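You operate a simulated robot arm through the tools that you are given. There is no shell and no other tool. Be economical: measure what you need, move in short steps, check, and stop when the job is done.

You are at the controls of a simulated robot arm. One attempt, no reset.

JOB
Move the bronze bolt from hole 26 to the other blue hole.
Fine: tighten it there; use the bench's blue nut driver and put it back.

It is judged by the outcome, as a careful person would: the job done as asked, and still so three seconds after it is handed in. It fails if anything else is knocked over, pushed out of place, dropped, spilled or broken.

ROBOT AND FRAMES
A 7-joint arm with a two-finger gripper, on a carriage that runs on a rail from [1.64, 1.525] to [-0.103, -0.096] (x, y) and turns from -2.897 to 2.897 rad about z. Base frame: it is fixed where the carriage stands at the start and does not move with it; the origin is on the floor, on the carriage's upright axis, x ahead of it, y to its left, z up. Readings come in m, rad, newtons and seconds.
Its first joint turns from -2.601 to 2.601 rad. Places, roughly: blue nut driver (3x3x12 cm) [1.9, 0.7, 1]; bronze bolt (2x2x3 cm) [1.4, 0.1, 0.9]; steel bolt (2x2x3 cm) [1.4, 0.2, 0.9]. Payload 2.45 kg.
Tool frame: the origin (TCP) lies between the finger pads and is the grasp point; the fingertips stand 0.026 m ahead of it; z points along the fingers, y is the line along which they close. The gripper opens to 0.096 m. The gripper's body begins 0.069 m behind the TCP.
Orientation is told as [roll, pitch, yaw] about the base's x, y, z axes, in that order, counted from this pose: with the fingers straight down and closing along the base's y, the tool's x points along the base's -x, its y along +y and its z along -z.

CONTROLS
- The arm moves only by the tool drive_tool. Its argument "increments" is one flat list of numbers, 7 for each row, row after row: the gripper command, from -1 (fully open) to 1 (shut), values between in proportion, then the shift along the base's x, y, z in units of 30 mm (1.0 is 30 mm), then the turn, a rotation vector about the base's x, y, z in units of 4 degrees (1.0 is 4 degrees). In form: [gripper, x, y, z, ax, ay, az, gripper, x, y, z, ax, ay, az, ...]. A call has 1 to 20 rows; each row shifts and turns the commanded pose from where the row before left it. A call with a number of a shift or a turn outside -1 to 1 is refused whole. Rows are played at 5 a second. More than 0.05 m and 0.15 rad between two rows, or a gripper value outside its range, and nothing of the call is played. Where a pose cannot be reached the arm comes as near as it can. A force on the tool above 40 N (or 10 N above the force at the start of the call, whichever is more), or a blocked arm, ends the call early, and 0.2 s more pass. Each finger halts on what it meets, pressing with about 25 N; the grip force reading is that of the motor and also rises with nothing between the fingers. The clock runs only during rows and for 0.2 s after the last one: add rows that do not move to give the fingers time. It gives the time, the measured TCP pose, the force on the tool (base axes), the opening and the grip force at its end, in the units of the frame above (readings bear some noise), with the torque about the TCP (base axes, N m) and any sound that the robot's microphone picked up, and new pictures: "show" is both (left out), scene, wrist or none.
- Cameras (640 x 400 px; columns grow to the right, rows downward): "scene" is now at [0.0363, 0.1456, 1.7145]; the picture's right is [-0.30, -0.95, 0.00], its down [-0.60, 0.19, -0.78] and it looks along [0.75, -0.23, -0.62] (base axes); focal length 294 px, centre (320, 200). "wrist" rides on the gripper at [0.082, 0.003, -0.098] in the tool frame; the picture's right is [-0.04, 1.00, 0.00], its down [-0.73, -0.03, -0.68] and it looks along [-0.68, -0.03, 0.73] (tool axes); focal length 256 px, centre (320, 200). There is no depth. A picture from a camera that has moved, and an enlarged one, comes with that camera's place and axes in the base frame and with its lens.
- move_column(by): slides the trunk up (or, below 0, down) by that many m; the arm and the scene camera ride with it, the base frame stays. It gives what a move gives, with no picture.
- base_move(legs): drives the robot by 1 to 6 legs, each [ahead, left, turn to the left] in m, m and rad, along the robot's own axes; the way and the turn of a leg run together, so that a leg with both is an arc; at most 1.5 m and 3.142 rad a leg. The arm and the cameras ride along, it lands a little off, and it stops where it bumps. It keeps to its track: a leg is cut to what the track allows. It gives what a move gives, and a new picture of the scene camera.
- head_to(pan, tilt): turns the head with the scene camera to pan (to the left, within 2.705 rad either way) and tilt (down, from -0.506 to 1.204), counted from straight ahead of the robot. It gives what a move gives, and a new picture of the scene camera.
- inspect(camera, box): a new picture of the part [left, top, right, bottom] of that camera's present view, enlarged. No time passes.
- sign_off(): hands the job in; it is judged then, once.

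Go step by step. Nothing tells you exact positions but the pictures and the camera data: compare them with the known pose of the tool, close in by small moves and look again before you grip or let go. The budget is 135 turns and 274 pictures, counting those below and the enlarged ones. Unless the task says otherwise, let go and move clear before handing in, and close with one line.

The tools are called as a command line: name --argument value ..., lists and objects as JSON in quotes. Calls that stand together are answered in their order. drive_tool: Moves the arm, as the interface text tells. Its arguments: {"type":"object","properties":{"increments":{"type":"array"},"show":{"type":"string","enum":["both","scene","wrist","none"]}},"required":["increments"]} The other tools are called the same way: move_column (by) slides the trunk up or down; base_move (legs) drives the base; head_to (pan, tilt) turns the head that bears the scene camera; inspect (camera, box) takes an enlarged picture of a part of a camera's view; sign_off () hands the job in.

At the start:

```text
t: 0.0
eef_pos: [0.5089, -0.2057, 1.2225]
orientation: [0.0, -0.001, 0.001]
ft_force: [-0.3, -0.1, 0.8]
wrist_torque: [-0.02, 0.01, 0.07]
opening: 0.0961
finger_force: 0.0
trunk travel left (down, up): [-0.707, 0.003]
robot x, y, heading: [-0.0004, -0.0008, 0.001]
head pan, tilt: [-0.302, 0.674]
```

scene: 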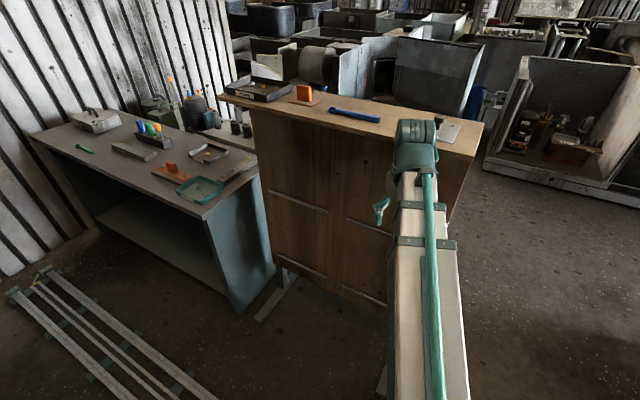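
wrist: 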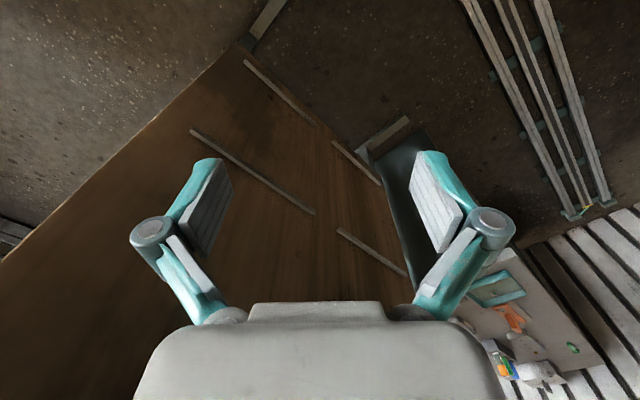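

I see a workbench to the left, and a wooden counter ahead that has more items on it. I'll enlarge both to find the bolts, the holes and the driver.

inspect --camera "scene" --box '[60, 70, 280, 220]'

inspect --camera "scene" --box '[220, 50, 500, 180]'

```text
2.67 times, centred on (170, 145) of scene
camera zoom: at [0.0363, 0.1456, 1.7145], right [-0.3, -0.95, 0.0], down [-0.6, 0.19, -0.78], along [0.75, -0.23, -0.62], focal length 783 px, centre (720, 347)
```

zoom: 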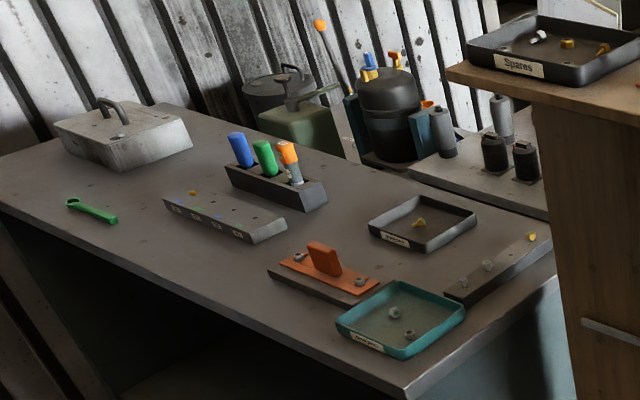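

```text
2.29 times, centred on (360, 115) of scene
camera zoom: at [0.0363, 0.1456, 1.7145], right [-0.3, -0.95, 0.0], down [-0.6, 0.19, -0.78], along [0.75, -0.23, -0.62], focal length 671 px, centre (229, 394)
```

zoom: 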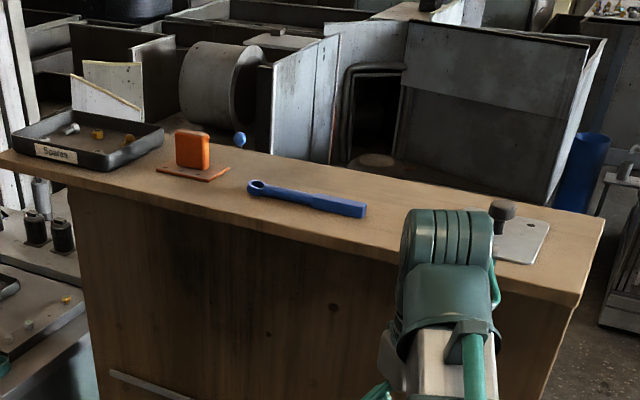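

The bronze bolt looks to be at about (1.45, 0.1), at the right end of the bench. The second hole block and the driver rack are at about (1.8, 0.7). I'll drive along the rail until I'm opposite the bolt and turn to face the bench.

base_move --legs '[[0.84, 0.78, 0.0], [0, 0, -0.82]]'

head_to --pan 0.0 --tilt 0.85

```text
t: 8.1
eef_pos: [1.0563, 0.2822, 1.2221]
orientation: [0.0, 0.001, -0.806]
ft_force: [-1.0, -0.3, -0.5]
wrist_torque: [-0.01, 0.0, 0.0]
opening: 0.0958
finger_force: 0.0
trunk travel left (down, up): [-0.707, 0.003]
robot x, y, heading: [0.8503, 0.7903, -0.805]
head pan, tilt: [-0.302, 0.674]
camera scene: at [0.9807, 0.8662, 1.7145], right [-0.89, -0.45, 0.0], down [-0.28, 0.56, -0.78], along [0.35, -0.7, -0.62], focal length 294 px, centre (320, 200)
```

scene: 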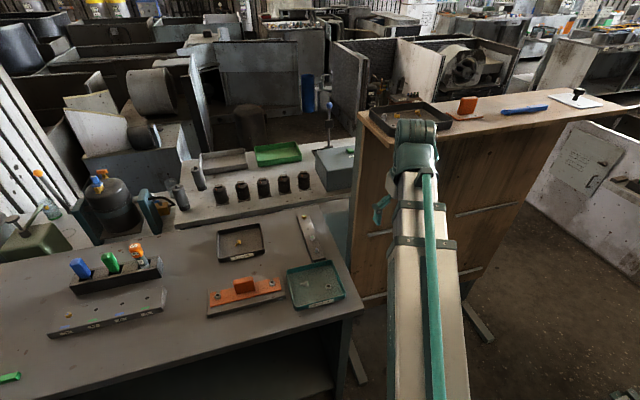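

```text
t: 8.9
eef_pos: [1.0562, 0.282, 1.2229]
orientation: [-0.001, -0.001, -0.808]
ft_force: [0.0, 0.9, -0.8]
wrist_torque: [-0.04, -0.02, -0.02]
opening: 0.0963
finger_force: 0.1
trunk travel left (down, up): [-0.707, 0.003]
robot x, y, heading: [0.8507, 0.7936, -0.809]
head pan, tilt: [0.0, 0.85]
camera scene: at [0.9964, 0.8866, 1.7001], right [-0.72, -0.69, 0.0], down [-0.52, 0.54, -0.66], along [0.46, -0.48, -0.75], focal length 294 px, centre (320, 200)
```

scene: 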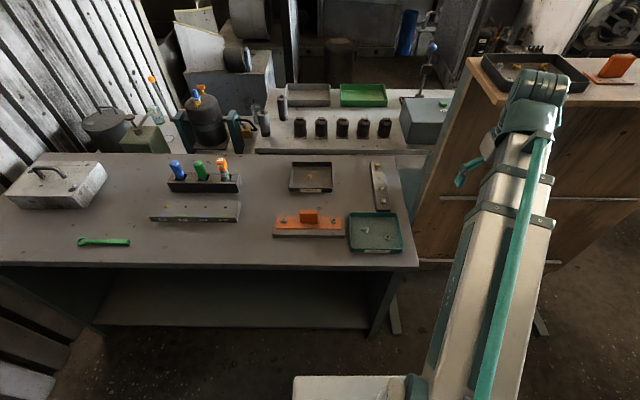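

inspect --camera "scene" --box '[140, 145, 250, 230]'

inspect --camera "scene" --box '[350, 150, 410, 215]'

inspect --camera "scene" --box '[265, 150, 425, 260]'

```text
4.71 times, centred on (195, 188) of scene
camera zoom: at [0.9964, 0.8866, 1.7001], right [-0.72, -0.69, 0.0], down [-0.52, 0.54, -0.66], along [0.46, -0.48, -0.75], focal length 1382 px, centre (908, 259)
```

zoom: 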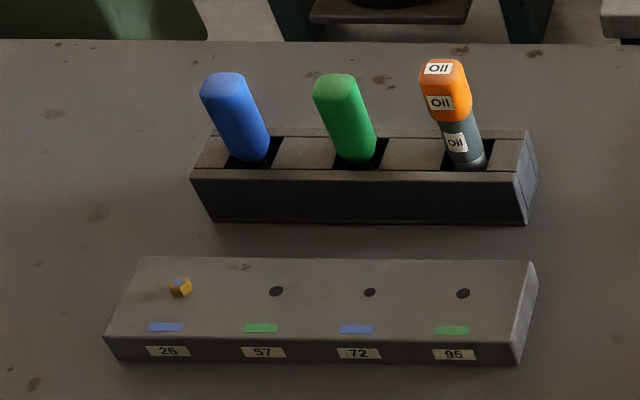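

```text
6.15 times, centred on (380, 182) of scene
camera zoom: at [0.9964, 0.8866, 1.7001], right [-0.72, -0.69, 0.0], down [-0.52, 0.54, -0.66], along [0.46, -0.48, -0.75], focal length 1807 px, centre (-49, 308)
```

zoom: 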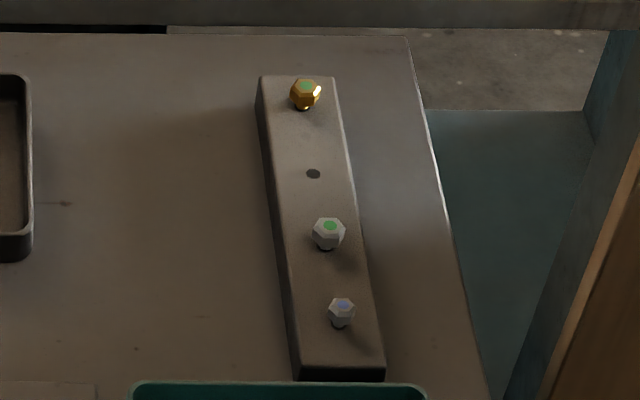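

```text
3.64 times, centred on (345, 205) of scene
camera zoom: at [0.9964, 0.8866, 1.7001], right [-0.72, -0.69, 0.0], down [-0.52, 0.54, -0.66], along [0.46, -0.48, -0.75], focal length 1068 px, centre (229, 182)
```

zoom: 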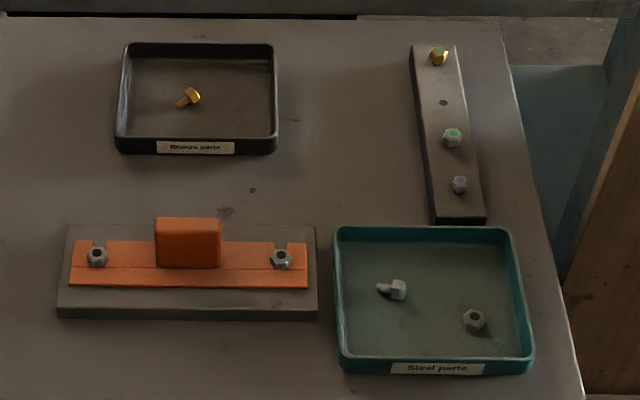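

The left block has hole 26 (blue, with the bronze bolt in it), 57 (green), 72 (blue, empty) and 95 (green). So the target is hole 72, and the blue nut driver stands in the rack behind it. I'll drive until I'm opposite this block.

base_move --legs '[[0.01, 0.64, 0.0]]'

head_to --pan 0.0 --tilt 0.95

```text
t: 12.4
eef_pos: [1.5277, 0.7189, 1.2228]
orientation: [0.001, 0.0, -0.798]
ft_force: [-0.3, 0.6, -0.8]
wrist_torque: [-0.04, 0.01, 0.0]
opening: 0.0963
finger_force: 0.2
trunk travel left (down, up): [-0.707, 0.003]
robot x, y, heading: [1.3196, 1.226, -0.803]
head pan, tilt: [0.0, 0.85]
camera scene: at [1.4641, 1.3233, 1.7], right [-0.72, -0.7, 0.0], down [-0.52, 0.54, -0.66], along [0.46, -0.47, -0.75], focal length 294 px, centre (320, 200)
```

scene: 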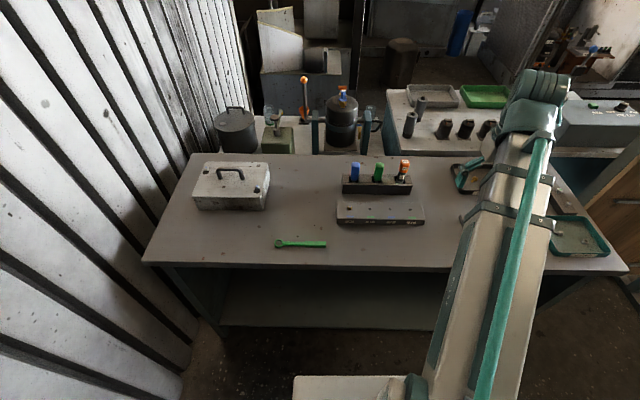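

```text
t: 13.1
eef_pos: [1.528, 0.7183, 1.2223]
orientation: [-0.001, 0.0, -0.795]
ft_force: [0.4, 0.2, -0.4]
wrist_torque: [0.02, -0.01, 0.0]
opening: 0.0961
finger_force: 0.0
trunk travel left (down, up): [-0.707, 0.003]
robot x, y, heading: [1.3203, 1.2282, -0.798]
head pan, tilt: [0.0, 0.949]
camera scene: at [1.46, 1.3268, 1.6925], right [-0.72, -0.7, 0.0], down [-0.57, 0.58, -0.58], along [0.41, -0.42, -0.81], focal length 294 px, centre (320, 200)
```

scene: 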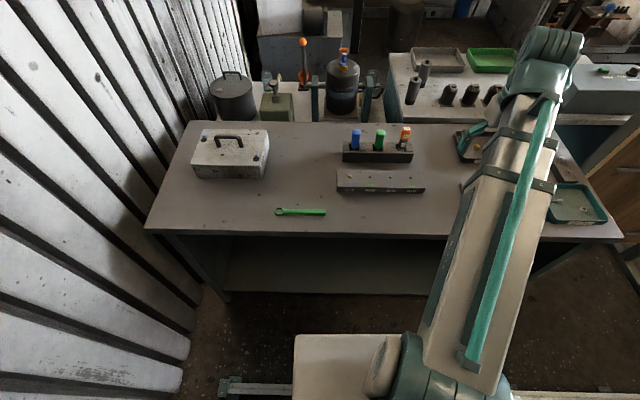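

inspect --camera "scene" --box '[325, 120, 435, 205]'

inspect --camera "scene" --box '[330, 165, 430, 200]'

```text
4.71 times, centred on (380, 162) of scene
camera zoom: at [1.46, 1.3268, 1.6925], right [-0.72, -0.7, 0.0], down [-0.57, 0.58, -0.58], along [0.41, -0.42, -0.81], focal length 1382 px, centre (38, 376)
```

zoom: 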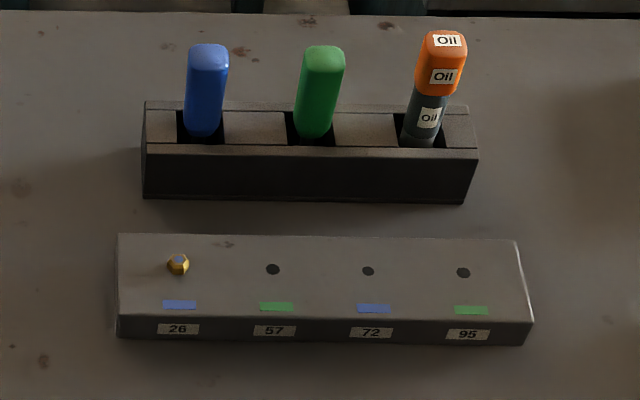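

```text
6.40 times, centred on (380, 182) of scene
camera zoom: at [1.46, 1.3268, 1.6925], right [-0.72, -0.7, 0.0], down [-0.57, 0.58, -0.58], along [0.41, -0.42, -0.81], focal length 1879 px, centre (-64, 312)
```

zoom: 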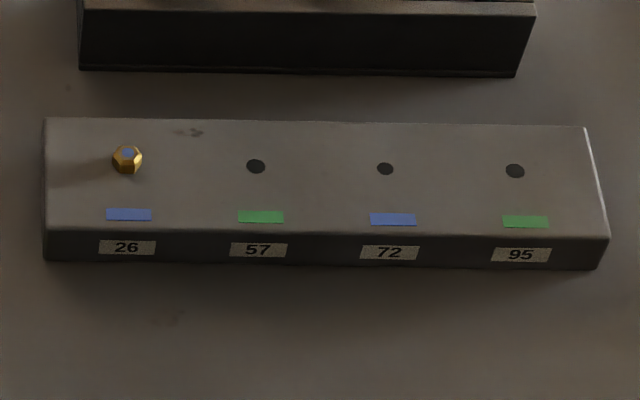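

Comparing the two views puts the bronze bolt at about (1.848, 0.781, 0.911) and hole 72 at about (1.746, 0.683). I'll bring the tool above the bolt and look with the wrist camera.

drive_tool --increments '[-1, 0.889, 0.175, -0.333, 0, 0, 0, -1, 0.889, 0.175, -0.333, 0, 0, 0, -1, 0.889, 0.175, -0.333, 0, 0, 0, -1, 0.889, 0.175, -0.333, 0, 0, 0, -1, 0.889, 0.175, -0.333, 0, 0, 0, -1, 0.889, 0.175, -0.333, 0, 0, 0, -1, 0.889, 0.175, -0.333, 0, 0, 0, -1, 0.889, 0.175, -0.333, 0, 0, 0, -1, 0.889, 0.175, -0.333, 0, 0, 0, -1, 0.889, 0.175, -0.333, 0, 0, 0, -1, 0.889, 0.175, -0.333, 0, 0, 0, -1, 0.889, 0.175, -0.333, 0, 0, 0, -1, 0, 0, 0, 0, 0, 0]'

```text
t: 15.9
eef_pos: [1.8498, 0.7804, 1.1024]
orientation: [-0.001, -0.001, -0.801]
ft_force: [-0.8, 0.1, 0.3]
wrist_torque: [-0.01, 0.02, 0.01]
opening: 0.096
finger_force: 0.1
trunk travel left (down, up): [-0.707, 0.003]
robot x, y, heading: [1.3209, 1.2256, -0.802]
head pan, tilt: [0.0, 0.949]
camera scene: at [1.4598, 1.3268, 1.6925], right [-0.72, -0.7, 0.0], down [-0.57, 0.58, -0.58], along [0.41, -0.42, -0.81], focal length 294 px, centre (320, 200)
camera wrist: at [1.7941, 0.8413, 1.1998], right [0.74, 0.67, 0.0], down [0.49, -0.55, 0.68], along [0.45, -0.51, -0.73], focal length 256 px, centre (320, 200)
```

scene: 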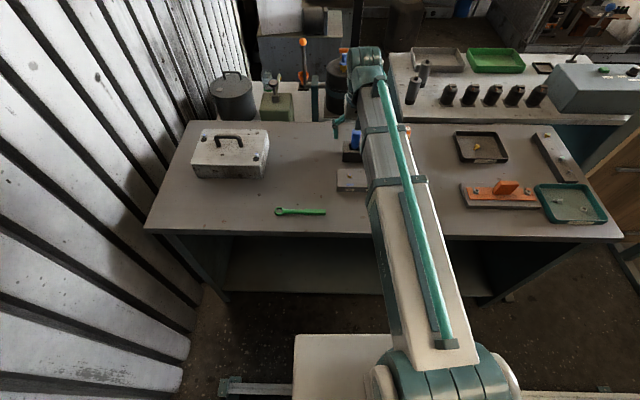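
wrist: 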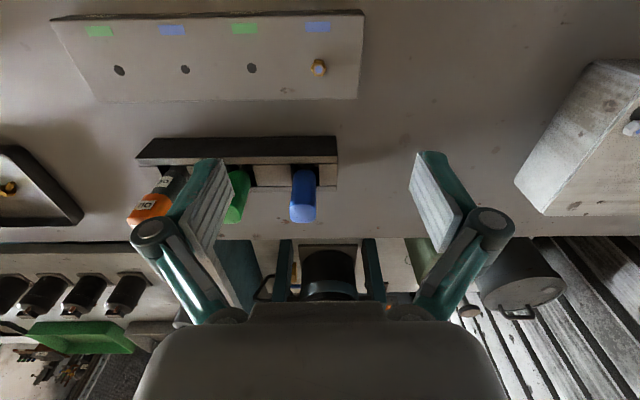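

The wrist view shows the block upside down, with the bolt at the right end. I'll enlarge it.

inspect --camera "wrist" --box '[280, 30, 370, 100]'

inspect --camera "wrist" --box '[120, 130, 350, 240]'

```text
5.71 times, centred on (325, 65) of wrist
camera zoom: at [1.7941, 0.8413, 1.1998], right [0.74, 0.67, 0.0], down [0.49, -0.55, 0.68], along [0.45, -0.51, -0.73], focal length 1463 px, centre (291, 971)
```

zoom: 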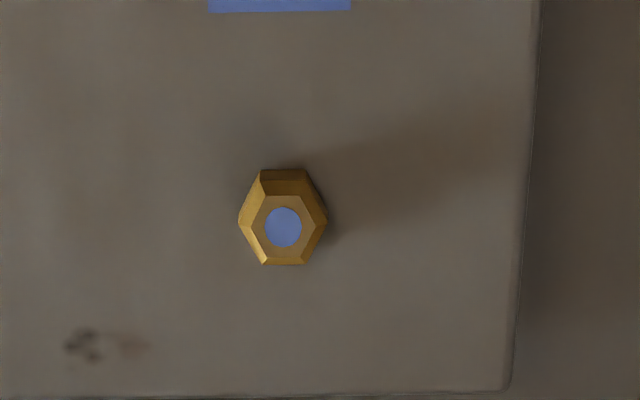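

```text
2.78 times, centred on (235, 185) of wrist
camera zoom: at [1.7941, 0.8413, 1.1998], right [0.74, 0.67, 0.0], down [0.49, -0.55, 0.68], along [0.45, -0.51, -0.73], focal length 712 px, centre (556, 242)
```

zoom: 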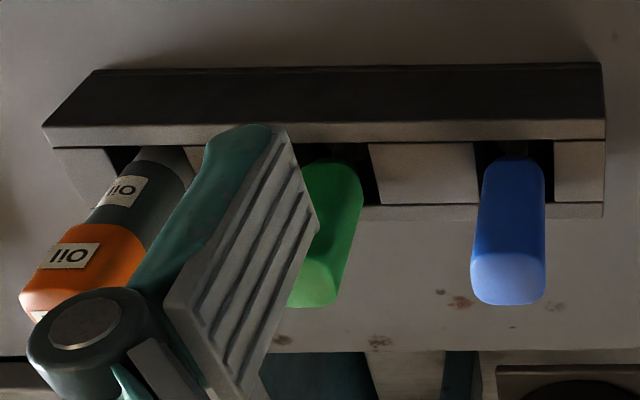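

The bolt's hex head has flats facing ±n, with corners along my closing line. I'll turn the tool 30° so the fingers meet flats, and come down to just above the head.

drive_tool --increments '[-0.4, -0.011, -0.002, -0.593, 0, 0, 0.9375, -0.4, -0.011, -0.002, -0.593, 0, 0, 0.9375, -0.4, -0.011, -0.002, -0.593, 0, 0, 0.9375, -0.4, -0.011, -0.002, -0.593, 0, 0, 0.9375, -0.4, -0.011, -0.002, -0.593, 0, 0, 0.9375, -0.4, -0.011, -0.002, -0.593, 0, 0, 0.9375, -0.4, -0.011, -0.002, -0.593, 0, 0, 0.9375, -0.4, -0.011, -0.002, -0.593, 0, 0, 0.9375, -0.4, 0, 0, 0, 0, 0, 0]' --show "wrist"

```text
t: 17.9
eef_pos: [1.845, 0.7811, 0.9596]
orientation: [0.0, 0.0, -0.274]
ft_force: [0.7, 0.4, 0.4]
wrist_torque: [0.04, -0.01, 0.01]
opening: 0.0671
finger_force: 0.0
trunk travel left (down, up): [-0.707, 0.003]
robot x, y, heading: [1.3181, 1.2255, -0.796]
head pan, tilt: [0.0, 0.949]
camera wrist: at [1.7679, 0.8056, 1.057], right [0.31, 0.95, 0.0], down [0.7, -0.23, 0.68], along [0.65, -0.21, -0.73], focal length 256 px, centre (320, 200)
```

wrist: 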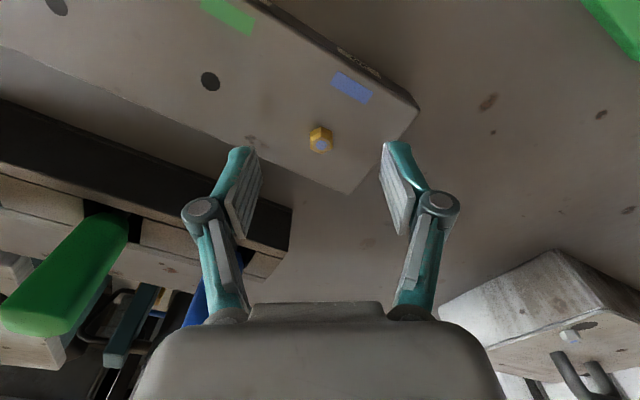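

inspect --camera "wrist" --box '[280, 110, 360, 160]'

inspect --camera "wrist" --box '[170, 60, 470, 250]'

```text
8.00 times, centred on (320, 135) of wrist
camera zoom: at [1.7679, 0.8056, 1.057], right [0.31, 0.95, 0.0], down [0.7, -0.23, 0.68], along [0.65, -0.21, -0.73], focal length 2048 px, centre (320, 720)
```

zoom: 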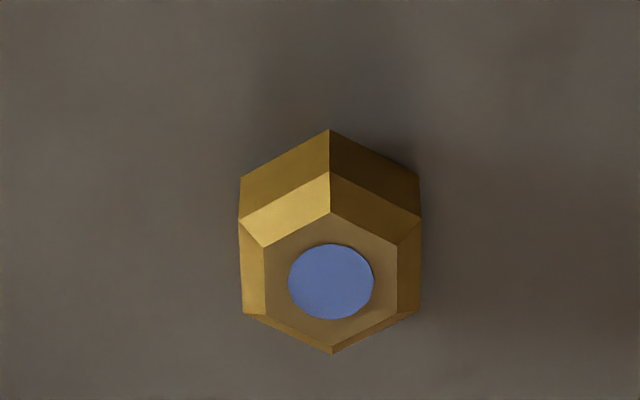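

```text
2.11 times, centred on (320, 155) of wrist
camera zoom: at [1.7679, 0.8056, 1.057], right [0.31, 0.95, 0.0], down [0.7, -0.23, 0.68], along [0.65, -0.21, -0.73], focal length 539 px, centre (320, 295)
```

zoom: 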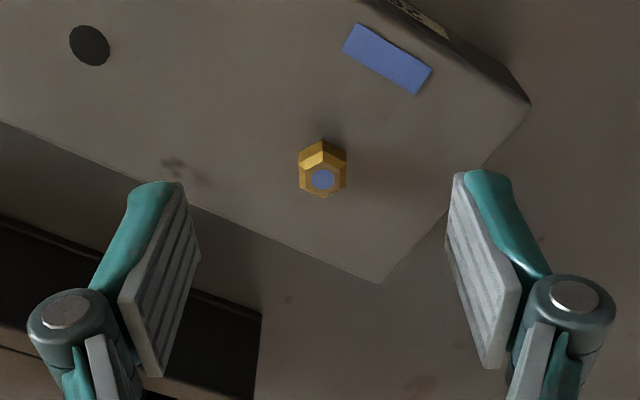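

The flats now face the fingers. The head is about 8 mm tall and its top is near z = 0.918. I'll go down until the tips are just above the block and close gently.

drive_tool --increments '[-0.4, 0.033, -0.018, -0.25, 0, 0, 0, -0.4, 0.033, -0.018, -0.25, 0, 0, 0, -0.4, 0, 0, -0.22, 0, 0, 0, -0.4, 0, 0, 0, 0, 0, 0]' --show "wrist"

inspect --camera "wrist" --box '[220, 70, 420, 200]'

```text
t: 18.9
eef_pos: [1.8475, 0.7795, 0.9392]
orientation: [-0.001, 0.002, -0.274]
ft_force: [-0.2, 1.0, 0.4]
wrist_torque: [-0.02, -0.04, -0.02]
opening: 0.0672
finger_force: 0.0
trunk travel left (down, up): [-0.707, 0.003]
robot x, y, heading: [1.3203, 1.2256, -0.795]
head pan, tilt: [0.0, 0.949]
camera wrist: at [1.7695, 0.8039, 1.036], right [0.31, 0.95, 0.0], down [0.7, -0.23, 0.68], along [0.65, -0.21, -0.73], focal length 256 px, centre (320, 200)
```

wrist: 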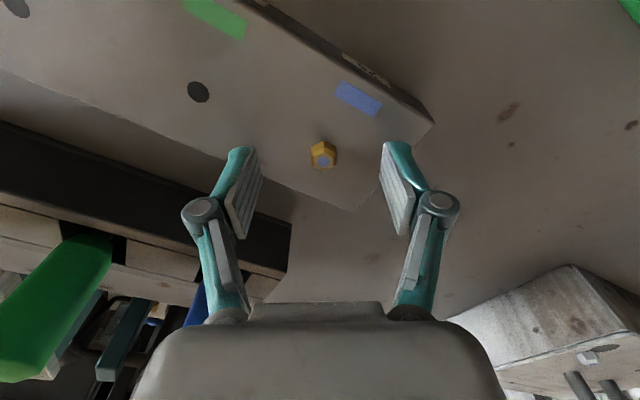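

```text
3.08 times, centred on (320, 135) of wrist
camera zoom: at [1.7695, 0.8039, 1.036], right [0.31, 0.95, 0.0], down [0.7, -0.23, 0.68], along [0.65, -0.21, -0.73], focal length 788 px, centre (320, 400)
```

zoom: 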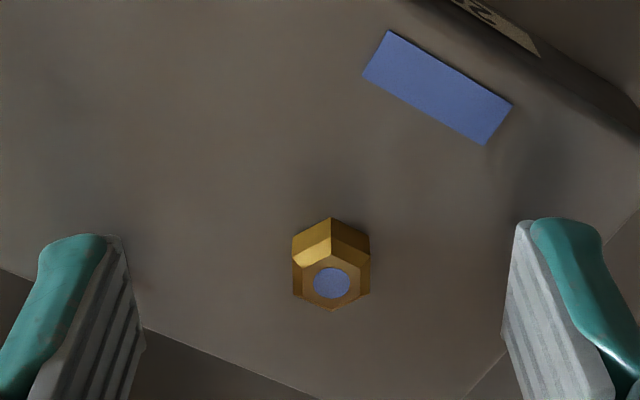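

drive_tool --increments '[-0.4, 0, 0, -0.1, 0, 0, 0, -0.4, 0, 0, 0, 0, 0, 0]' --show "none"

```text
t: 19.5
eef_pos: [1.8473, 0.7788, 0.9349]
orientation: [0.0, 0.001, -0.275]
ft_force: [-0.1, 1.2, -0.1]
wrist_torque: [-0.01, -0.02, 0.01]
opening: 0.0672
finger_force: 0.1
trunk travel left (down, up): [-0.707, 0.003]
robot x, y, heading: [1.3178, 1.2255, -0.797]
head pan, tilt: [0.0, 0.949]
```

Still no contact, and the tips are at about 0.909. I'll close here.

drive_tool --increments '[0.5, 0, 0, 0, 0, 0, 0, 1, 0, 0, 0, 0, 0, 0, 1, 0, 0, 0, 0, 0, 0, 1, 0, 0, 0, 0, 0, 0]' --show "wrist"

inspect --camera "wrist" --box '[260, 90, 380, 200]'

```text
t: 20.5
eef_pos: [1.8476, 0.7807, 0.9366]
orientation: [0.002, 0.0, -0.274]
ft_force: [2.5, 13.3, 6.1]
wrist_torque: [0.35, -0.1, -0.07]
opening: 0.0124
finger_force: 24.8
trunk travel left (down, up): [-0.707, 0.003]
robot x, y, heading: [1.317, 1.2271, -0.797]
head pan, tilt: [0.0, 0.949]
camera wrist: at [1.7699, 0.8057, 1.0334], right [0.31, 0.95, 0.0], down [0.7, -0.23, 0.68], along [0.65, -0.21, -0.73], focal length 256 px, centre (320, 200)
```

wrist: 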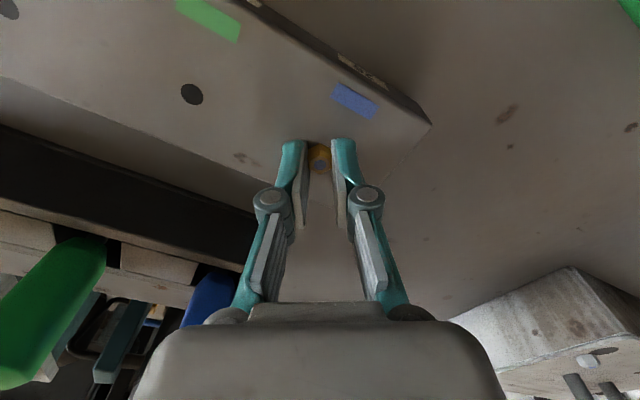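

```text
3.64 times, centred on (320, 145) of wrist
camera zoom: at [1.7699, 0.8057, 1.0334], right [0.31, 0.95, 0.0], down [0.7, -0.23, 0.68], along [0.65, -0.21, -0.73], focal length 931 px, centre (320, 400)
```

zoom: 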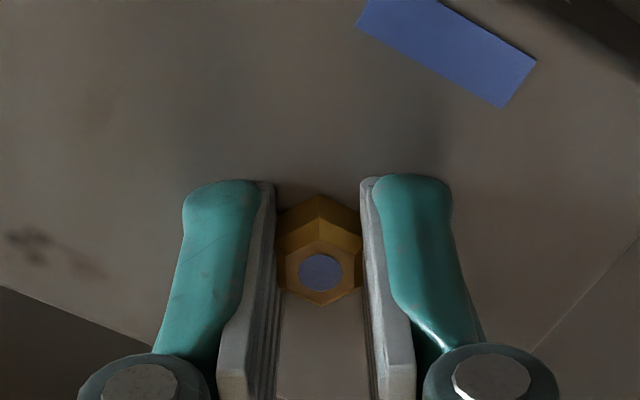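

I have the head gripped on its flats. To find out if the bolt is loose or threaded, I'll lift slightly and read the force.

drive_tool --increments '[1, 0, 0.03, 0.05, 0, 0, 0, 1, 0, 0.02, 0.05, 0, 0, 0, 1, 0, 0, 0, 0, 0, 0]' --show "none"

```text
t: 21.3
eef_pos: [1.849, 0.7806, 0.937]
orientation: [-0.001, 0.002, -0.274]
ft_force: [1.6, 11.9, -16.5]
wrist_torque: [0.24, -0.03, -0.06]
opening: 0.0128
finger_force: 24.9
trunk travel left (down, up): [-0.707, 0.003]
robot x, y, heading: [1.3203, 1.2266, -0.798]
head pan, tilt: [0.0, 0.949]
```

The bolt resists lifting, so it's screwed in. I'll take the lift back and try turning it anticlockwise.

drive_tool --increments '[1, 0, 0.03, -0.1, 0, 0, 0, 1, 0, 0, 0, 0, 0, 1, 1, 0, 0, 0, 0, 0, 1, 1, 0, 0, 0, 0, 0, 1, 1, 0, 0, 0, 0, 0, 0]' --show "wrist"

inspect --camera "wrist" --box '[260, 90, 380, 200]'

```text
t: 22.5
eef_pos: [1.8469, 0.7817, 0.9352]
orientation: [-0.001, -0.002, -0.064]
ft_force: [5.4, -3.8, 17.5]
wrist_torque: [-0.02, -0.14, -0.11]
opening: 0.0132
finger_force: 24.7
trunk travel left (down, up): [-0.707, 0.003]
robot x, y, heading: [1.3192, 1.226, -0.797]
head pan, tilt: [0.0, 0.949]
camera wrist: at [1.7659, 0.7899, 1.0332], right [0.1, 0.99, 0.0], down [0.73, -0.08, 0.68], along [0.68, -0.07, -0.73], focal length 256 px, centre (320, 200)
```

wrist: 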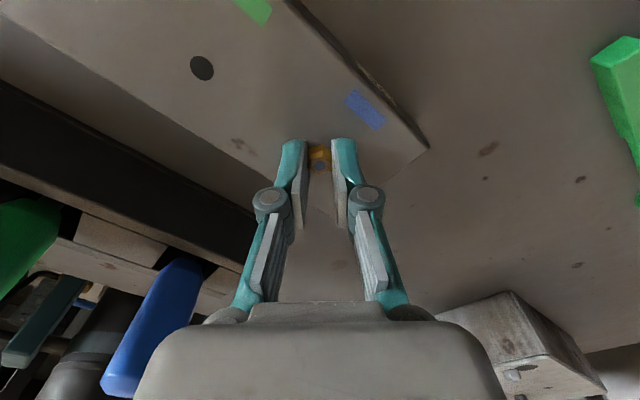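

```text
3.64 times, centred on (320, 145) of wrist
camera zoom: at [1.7659, 0.7899, 1.0332], right [0.1, 0.99, 0.0], down [0.73, -0.08, 0.68], along [0.68, -0.07, -0.73], focal length 931 px, centre (320, 400)
```

zoom: 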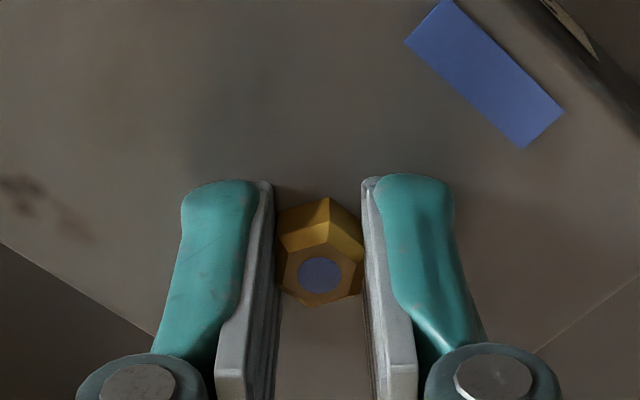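

The fingers slipped round the hex, so the bolt is tight and I need the driver to loosen it too. I place the driver at about (1.919, 0.671) with its top near z = 1.00. I'll open, rise, turn back and go above it.

drive_tool --increments '[-0.4, 0, 0, 0, 0, 0, 0, -0.4, 0, 0, 0, 0, 0, 0, -0.4, 0, 0, 0.6, 0, 0, 0, -0.4, 0, 0, 0.8, 0, 0, -0.9, -0.4, 0, 0, 0.9, 0, 0, -0.9, -0.4, 0, 0, 0.9, 0, 0, -0.9, -0.4, 0, 0, 0.9, 0, 0, -0.9, -0.4, 0, 0, 0.9, 0, 0, -0.9, -0.4, 0, 0, 0.83, 0, 0, -0.9, -0.4, 0.4, -0.6, 0, 0, 0, -0.9, -0.4, 0.4, -0.6, 0, 0, 0, -0.9, -0.4, 0.4, -0.6, 0, 0, 0, -0.9, -0.4, 0.4, -0.6, 0, 0, 0, -0.9, -0.4, 0.4, -0.6, 0, 0, 0, -0.9, -0.4, 0.4, -0.69, 0, 0, 0, -0.7, -0.4, 0, 0, 0, 0, 0, 0]' --show "wrist"

inspect --camera "wrist" --box '[240, 20, 400, 160]'

```text
t: 25.9
eef_pos: [1.9198, 0.6725, 1.112]
orientation: [-0.001, -0.001, -0.805]
ft_force: [-0.6, -0.2, -0.1]
wrist_torque: [0.0, -0.03, 0.01]
opening: 0.0669
finger_force: 0.1
trunk travel left (down, up): [-0.707, 0.003]
robot x, y, heading: [1.3238, 1.2276, -0.793]
head pan, tilt: [0.0, 0.949]
camera wrist: at [1.8652, 0.7323, 1.209], right [0.75, 0.66, 0.0], down [0.49, -0.55, 0.68], along [0.45, -0.51, -0.73], focal length 256 px, centre (320, 200)
```

wrist: 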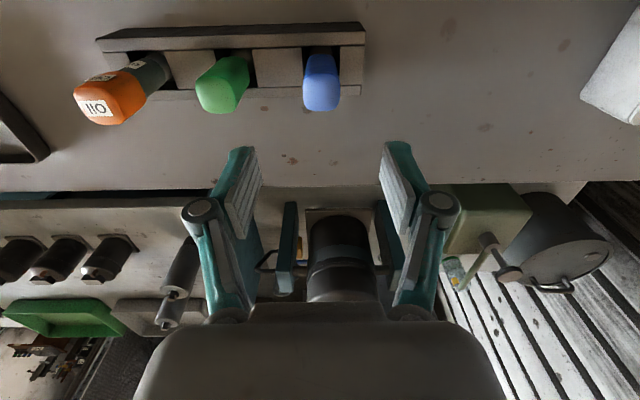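

```text
2.86 times, centred on (320, 90) of wrist
camera zoom: at [1.8652, 0.7323, 1.209], right [0.75, 0.66, 0.0], down [0.49, -0.55, 0.68], along [0.45, -0.51, -0.73], focal length 731 px, centre (320, 514)
```

zoom: 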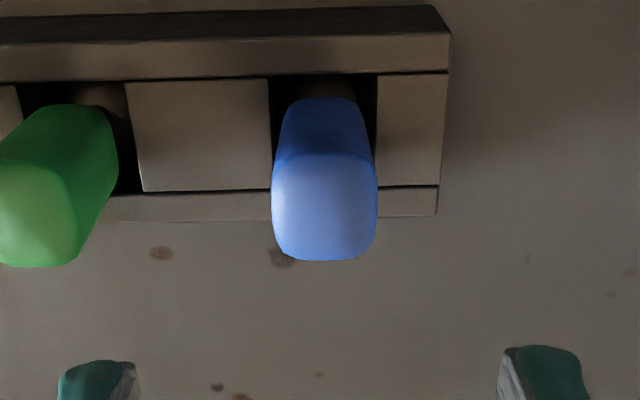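

The blue handle is directly below me, upright and square to the fingers. I'll go down to mid-handle with a small correction.

drive_tool --increments '[-0.4, -0.03, 0.025, -0.76, 0, 0, 0, -0.4, -0.03, 0.025, -0.76, 0, 0, 0, -0.4, 0, 0, -0.76, 0, 0, 0, -0.4, 0, 0, -0.76, 0, 0, 0, -0.4, 0, 0, -0.6, 0, 0, 0, -0.4, 0, 0, -0.5, 0, 0, 0, -0.4, 0, 0, 0, 0, 0, 0]' --show "both"

inspect --camera "wrist" --box '[200, 80, 440, 260]'

```text
t: 27.5
eef_pos: [1.9178, 0.673, 0.9864]
orientation: [0.0, 0.0, -0.805]
ft_force: [0.1, 0.5, 0.4]
wrist_torque: [0.0, 0.0, 0.01]
opening: 0.0675
finger_force: 0.1
trunk travel left (down, up): [-0.707, 0.003]
robot x, y, heading: [1.3189, 1.229, -0.801]
head pan, tilt: [0.0, 0.949]
camera scene: at [1.4599, 1.3268, 1.6925], right [-0.72, -0.7, 0.0], down [-0.57, 0.58, -0.58], along [0.41, -0.42, -0.81], focal length 294 px, centre (320, 200)
camera wrist: at [1.8633, 0.7333, 1.0833], right [0.75, 0.66, 0.0], down [0.49, -0.55, 0.68], along [0.45, -0.51, -0.73], focal length 256 px, centre (320, 200)
```

scene: 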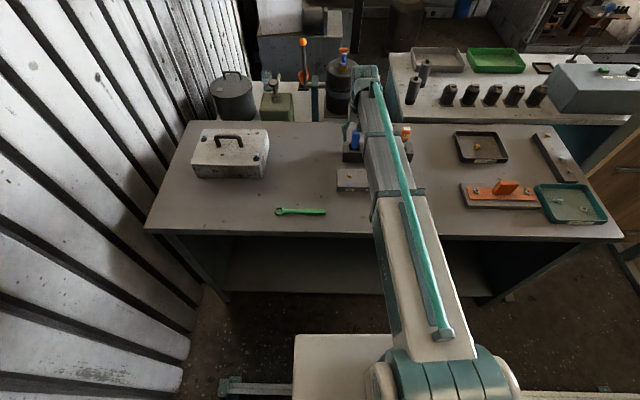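
wrist: 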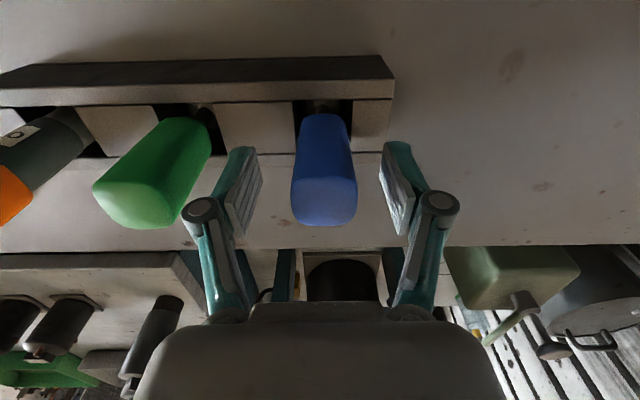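

```text
2.22 times, centred on (320, 170) of wrist
camera zoom: at [1.8633, 0.7333, 1.0833], right [0.75, 0.66, 0.0], down [0.49, -0.55, 0.68], along [0.45, -0.51, -0.73], focal length 569 px, centre (320, 267)
```

zoom: 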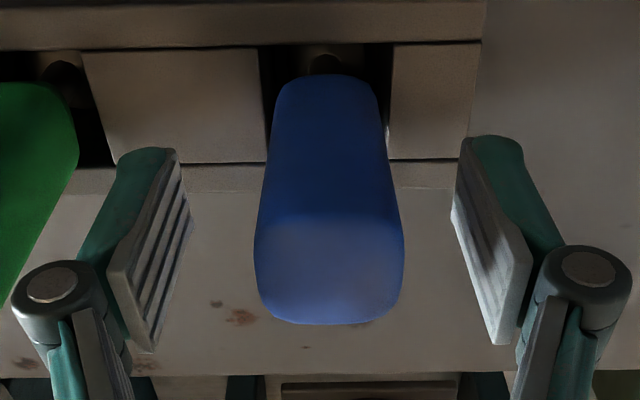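

The fingers straddle the handle well. I'll lower another 15 mm and grip.

drive_tool --increments '[-0.4, -0.03, 0.03, -0.5, 0, 0, 0, -0.4, 0, 0, 0, 0, 0, 0, 0.2, 0, 0, 0, 0, 0, 0, 1, 0, 0, 0, 0, 0, 0, 1, 0, 0, 0, 0, 0, 0, 1, 0, 0, 0, 0, 0, 0]' --show "wrist"

```text
t: 28.9
eef_pos: [1.9177, 0.6744, 0.9706]
orientation: [0.0, 0.0, -0.804]
ft_force: [0.5, -0.2, -0.4]
wrist_torque: [-0.02, -0.01, 0.0]
opening: 0.0296
finger_force: 24.5
trunk travel left (down, up): [-0.707, 0.003]
robot x, y, heading: [1.3187, 1.2239, -0.798]
head pan, tilt: [0.0, 0.949]
camera wrist: at [1.8631, 0.7344, 1.0685], right [0.75, 0.66, 0.0], down [0.49, -0.55, 0.68], along [0.45, -0.51, -0.73], focal length 256 px, centre (320, 200)
```

wrist: 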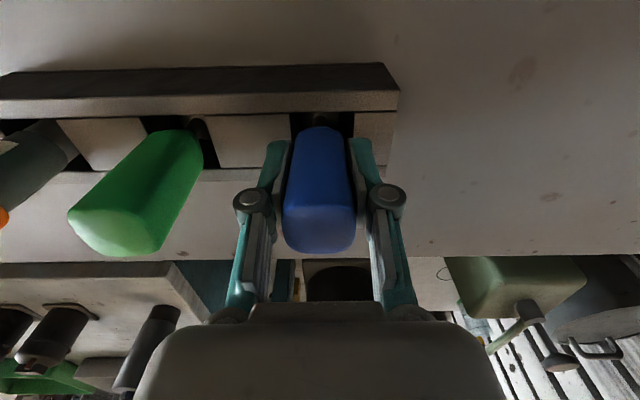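

I have the driver, gripped at (1.9177, 0.6744, 0.9706), yaw −0.804; I'll need those numbers to put it back. Now I'll lift it straight out.

drive_tool --increments '[1, 0, 0, 0.5, 0, 0, 0, 1, 0, 0, 0.6, 0, 0, 0, 1, 0, 0, 0.7, 0, 0, 0, 1, 0, 0, 0.8, 0, 0, 0, 1, 0, 0, 0.8, 0, 0, 0, 1, 0, 0, 0.8, 0, 0, 0, 1, 0, 0, 0.3, 0, 0, 0, 1, 0, 0, 0, 0, 0, 0]' --show "both"

inspect --camera "wrist" --box '[200, 60, 440, 260]'

inspect --camera "scene" --box '[320, 80, 440, 205]'

```text
t: 30.7
eef_pos: [1.9176, 0.6753, 1.1052]
orientation: [0.001, 0.0, -0.804]
ft_force: [0.5, 0.7, -1.3]
wrist_torque: [-0.02, -0.01, 0.01]
opening: 0.0293
finger_force: 25.1
trunk travel left (down, up): [-0.707, 0.003]
robot x, y, heading: [1.317, 1.2286, -0.798]
head pan, tilt: [0.0, 0.949]
camera scene: at [1.4601, 1.3267, 1.6925], right [-0.72, -0.7, 0.0], down [-0.57, 0.58, -0.58], along [0.41, -0.42, -0.81], focal length 294 px, centre (320, 200)
camera wrist: at [1.8632, 0.7345, 1.2022], right [0.75, 0.66, 0.0], down [0.49, -0.55, 0.68], along [0.45, -0.51, -0.73], focal length 256 px, centre (320, 200)
```

scene: 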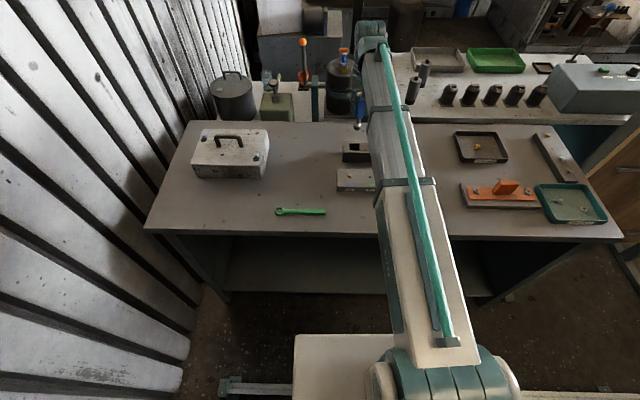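
wrist: 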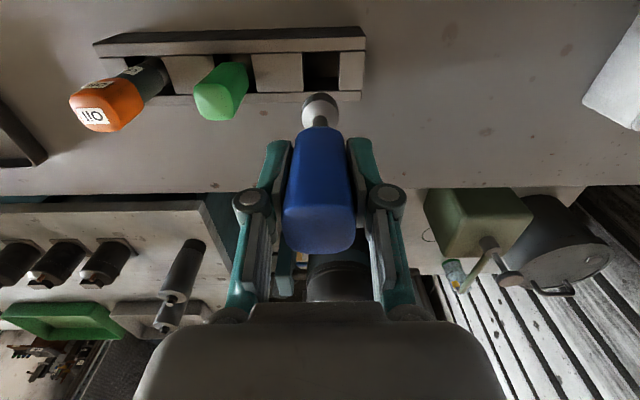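

```text
2.00 times, centred on (320, 160) of wrist
camera zoom: at [1.8632, 0.7345, 1.2022], right [0.75, 0.66, 0.0], down [0.49, -0.55, 0.68], along [0.45, -0.51, -0.73], focal length 512 px, centre (320, 280)
```

zoom: 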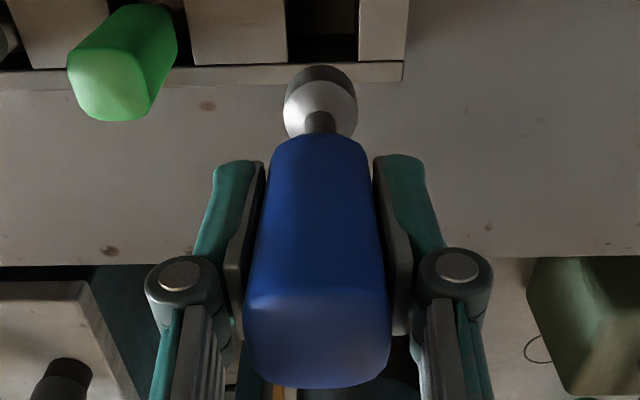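

```text
3.20 times, centred on (380, 142) of scene
camera zoom: at [1.4601, 1.3267, 1.6925], right [-0.72, -0.7, 0.0], down [-0.57, 0.58, -0.58], along [0.41, -0.42, -0.81], focal length 940 px, centre (128, 384)
```

zoom: 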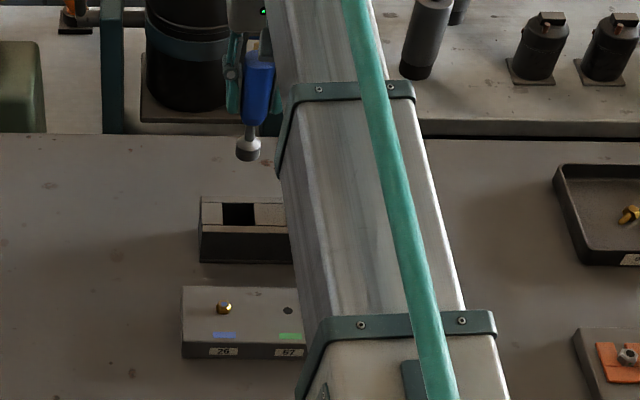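

The driver is out: blue handle, thin shaft and a round socket about 9 cm below the grip point. I'll carry it over the bolt and compare the socket with the head.

drive_tool --increments '[1, -0.46, 0.68, 0, 0, 0, 0, 1, -0.46, 0.68, 0, 0, 0, 0, 1, -0.46, 0.68, 0, 0, 0, 0, 1, -0.46, 0.68, 0, 0, 0, 0, 1, -0.46, 0.68, -0.6, 0, 0, 0, 1, 0, 0, -0.75, 0, 0, 0, 1, 0, 0, 0, 0, 0, 0]' --show "both"

inspect --camera "wrist" --box '[240, 40, 400, 160]'

inspect --camera "scene" --box '[320, 120, 400, 205]'

```text
t: 32.3
eef_pos: [1.8495, 0.7742, 1.0655]
orientation: [0.0, 0.0, -0.805]
ft_force: [-0.1, 1.0, -1.7]
wrist_torque: [-0.01, -0.01, 0.0]
opening: 0.0296
finger_force: 24.5
trunk travel left (down, up): [-0.707, 0.003]
robot x, y, heading: [1.3176, 1.2264, -0.8]
head pan, tilt: [0.0, 0.949]
camera scene: at [1.46, 1.3267, 1.6925], right [-0.72, -0.7, 0.0], down [-0.57, 0.58, -0.58], along [0.41, -0.42, -0.81], focal length 294 px, centre (320, 200)
camera wrist: at [1.7945, 0.8355, 1.1632], right [0.75, 0.66, 0.0], down [0.49, -0.55, 0.68], along [0.45, -0.51, -0.73], focal length 256 px, centre (320, 200)
```

scene: 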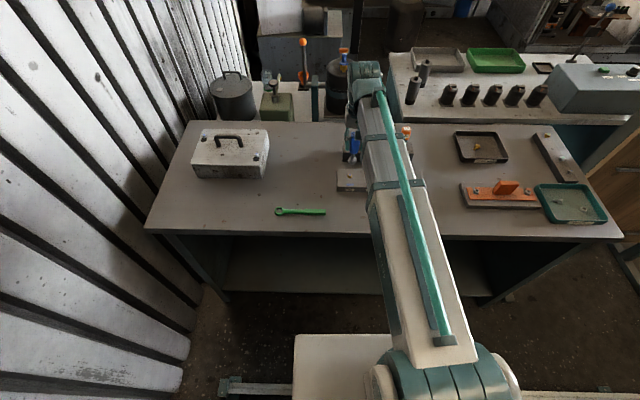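
wrist: 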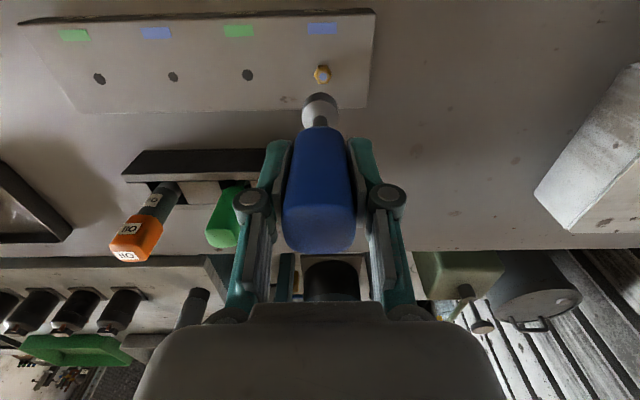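

```text
3.33 times, centred on (320, 100) of wrist
camera zoom: at [1.7945, 0.8355, 1.1632], right [0.75, 0.66, 0.0], down [0.49, -0.55, 0.68], along [0.45, -0.51, -0.73], focal length 853 px, centre (320, 533)
```

zoom: 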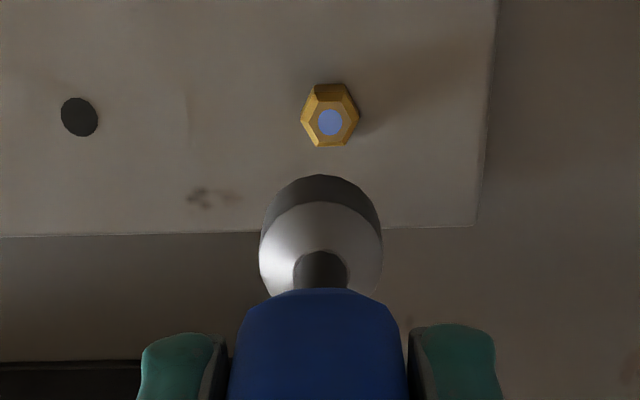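

```text
4.71 times, centred on (360, 162) of scene
camera zoom: at [1.46, 1.3267, 1.6925], right [-0.72, -0.7, 0.0], down [-0.57, 0.58, -0.58], along [0.41, -0.42, -0.81], focal length 1382 px, centre (132, 376)
```

zoom: 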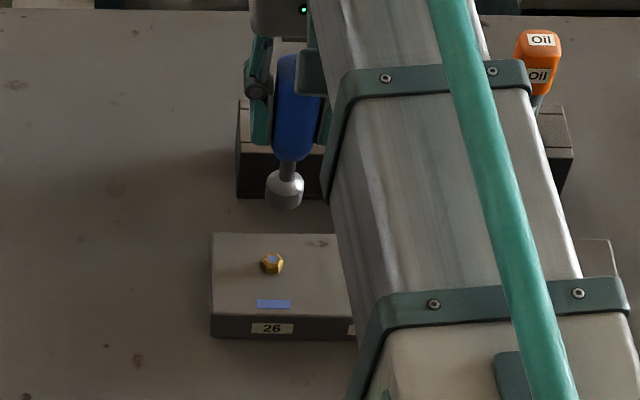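

The socket sits about 3.5 mm nearer the robot than the TCP, so the TCP target is about (1.8497, 0.7776). I'll shift and lower to just above the head.

drive_tool --increments '[1, 0.007, 0.113, 0, 0, 0, 0, 1, 0, 0, -0.5, 0, 0, 0, 1, 0, 0, -0.5, 0, 0, 0, 1, 0, 0, -0.4, 0, 0, 0, 1, 0, 0, 0, 0, 0, 0]' --show "wrist"

inspect --camera "wrist" --box '[260, 60, 380, 150]'

inspect --camera "scene" --box '[320, 140, 400, 205]'

```text
t: 33.5
eef_pos: [1.8488, 0.7799, 1.0237]
orientation: [0.001, 0.0, -0.805]
ft_force: [0.3, -0.3, -1.5]
wrist_torque: [-0.01, -0.01, 0.0]
opening: 0.0292
finger_force: 25.3
trunk travel left (down, up): [-0.707, 0.003]
robot x, y, heading: [1.3182, 1.2234, -0.796]
head pan, tilt: [0.0, 0.949]
camera wrist: at [1.7943, 0.8399, 1.1212], right [0.75, 0.66, 0.0], down [0.49, -0.55, 0.68], along [0.45, -0.51, -0.73], focal length 256 px, centre (320, 200)
```

wrist: 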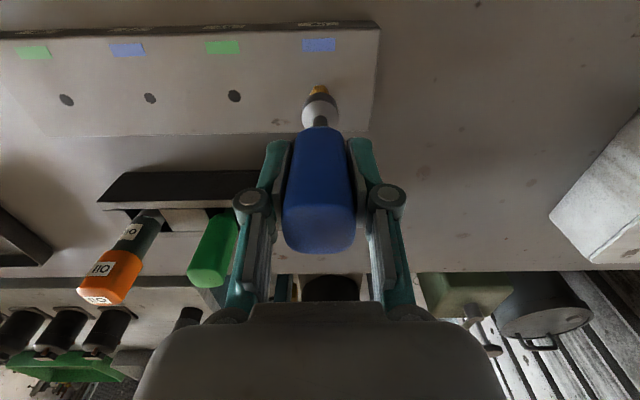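

```text
4.44 times, centred on (320, 105) of wrist
camera zoom: at [1.7943, 0.8399, 1.1212], right [0.75, 0.66, 0.0], down [0.49, -0.55, 0.68], along [0.45, -0.51, -0.73], focal length 1138 px, centre (320, 622)
```

zoom: 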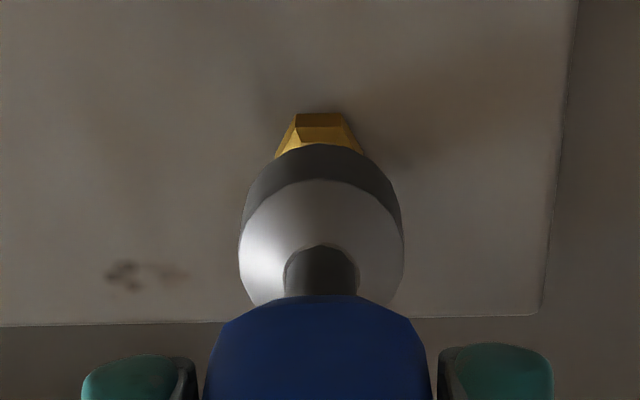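

```text
6.15 times, centred on (360, 172) of scene
camera zoom: at [1.46, 1.3267, 1.6925], right [-0.72, -0.7, 0.0], down [-0.57, 0.58, -0.58], along [0.41, -0.42, -0.81], focal length 1807 px, centre (74, 369)
```

zoom: 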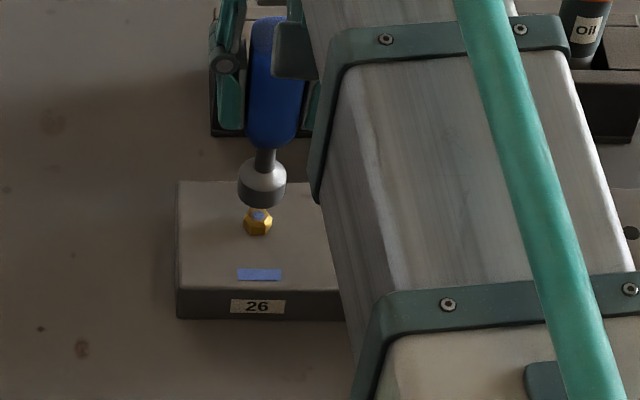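

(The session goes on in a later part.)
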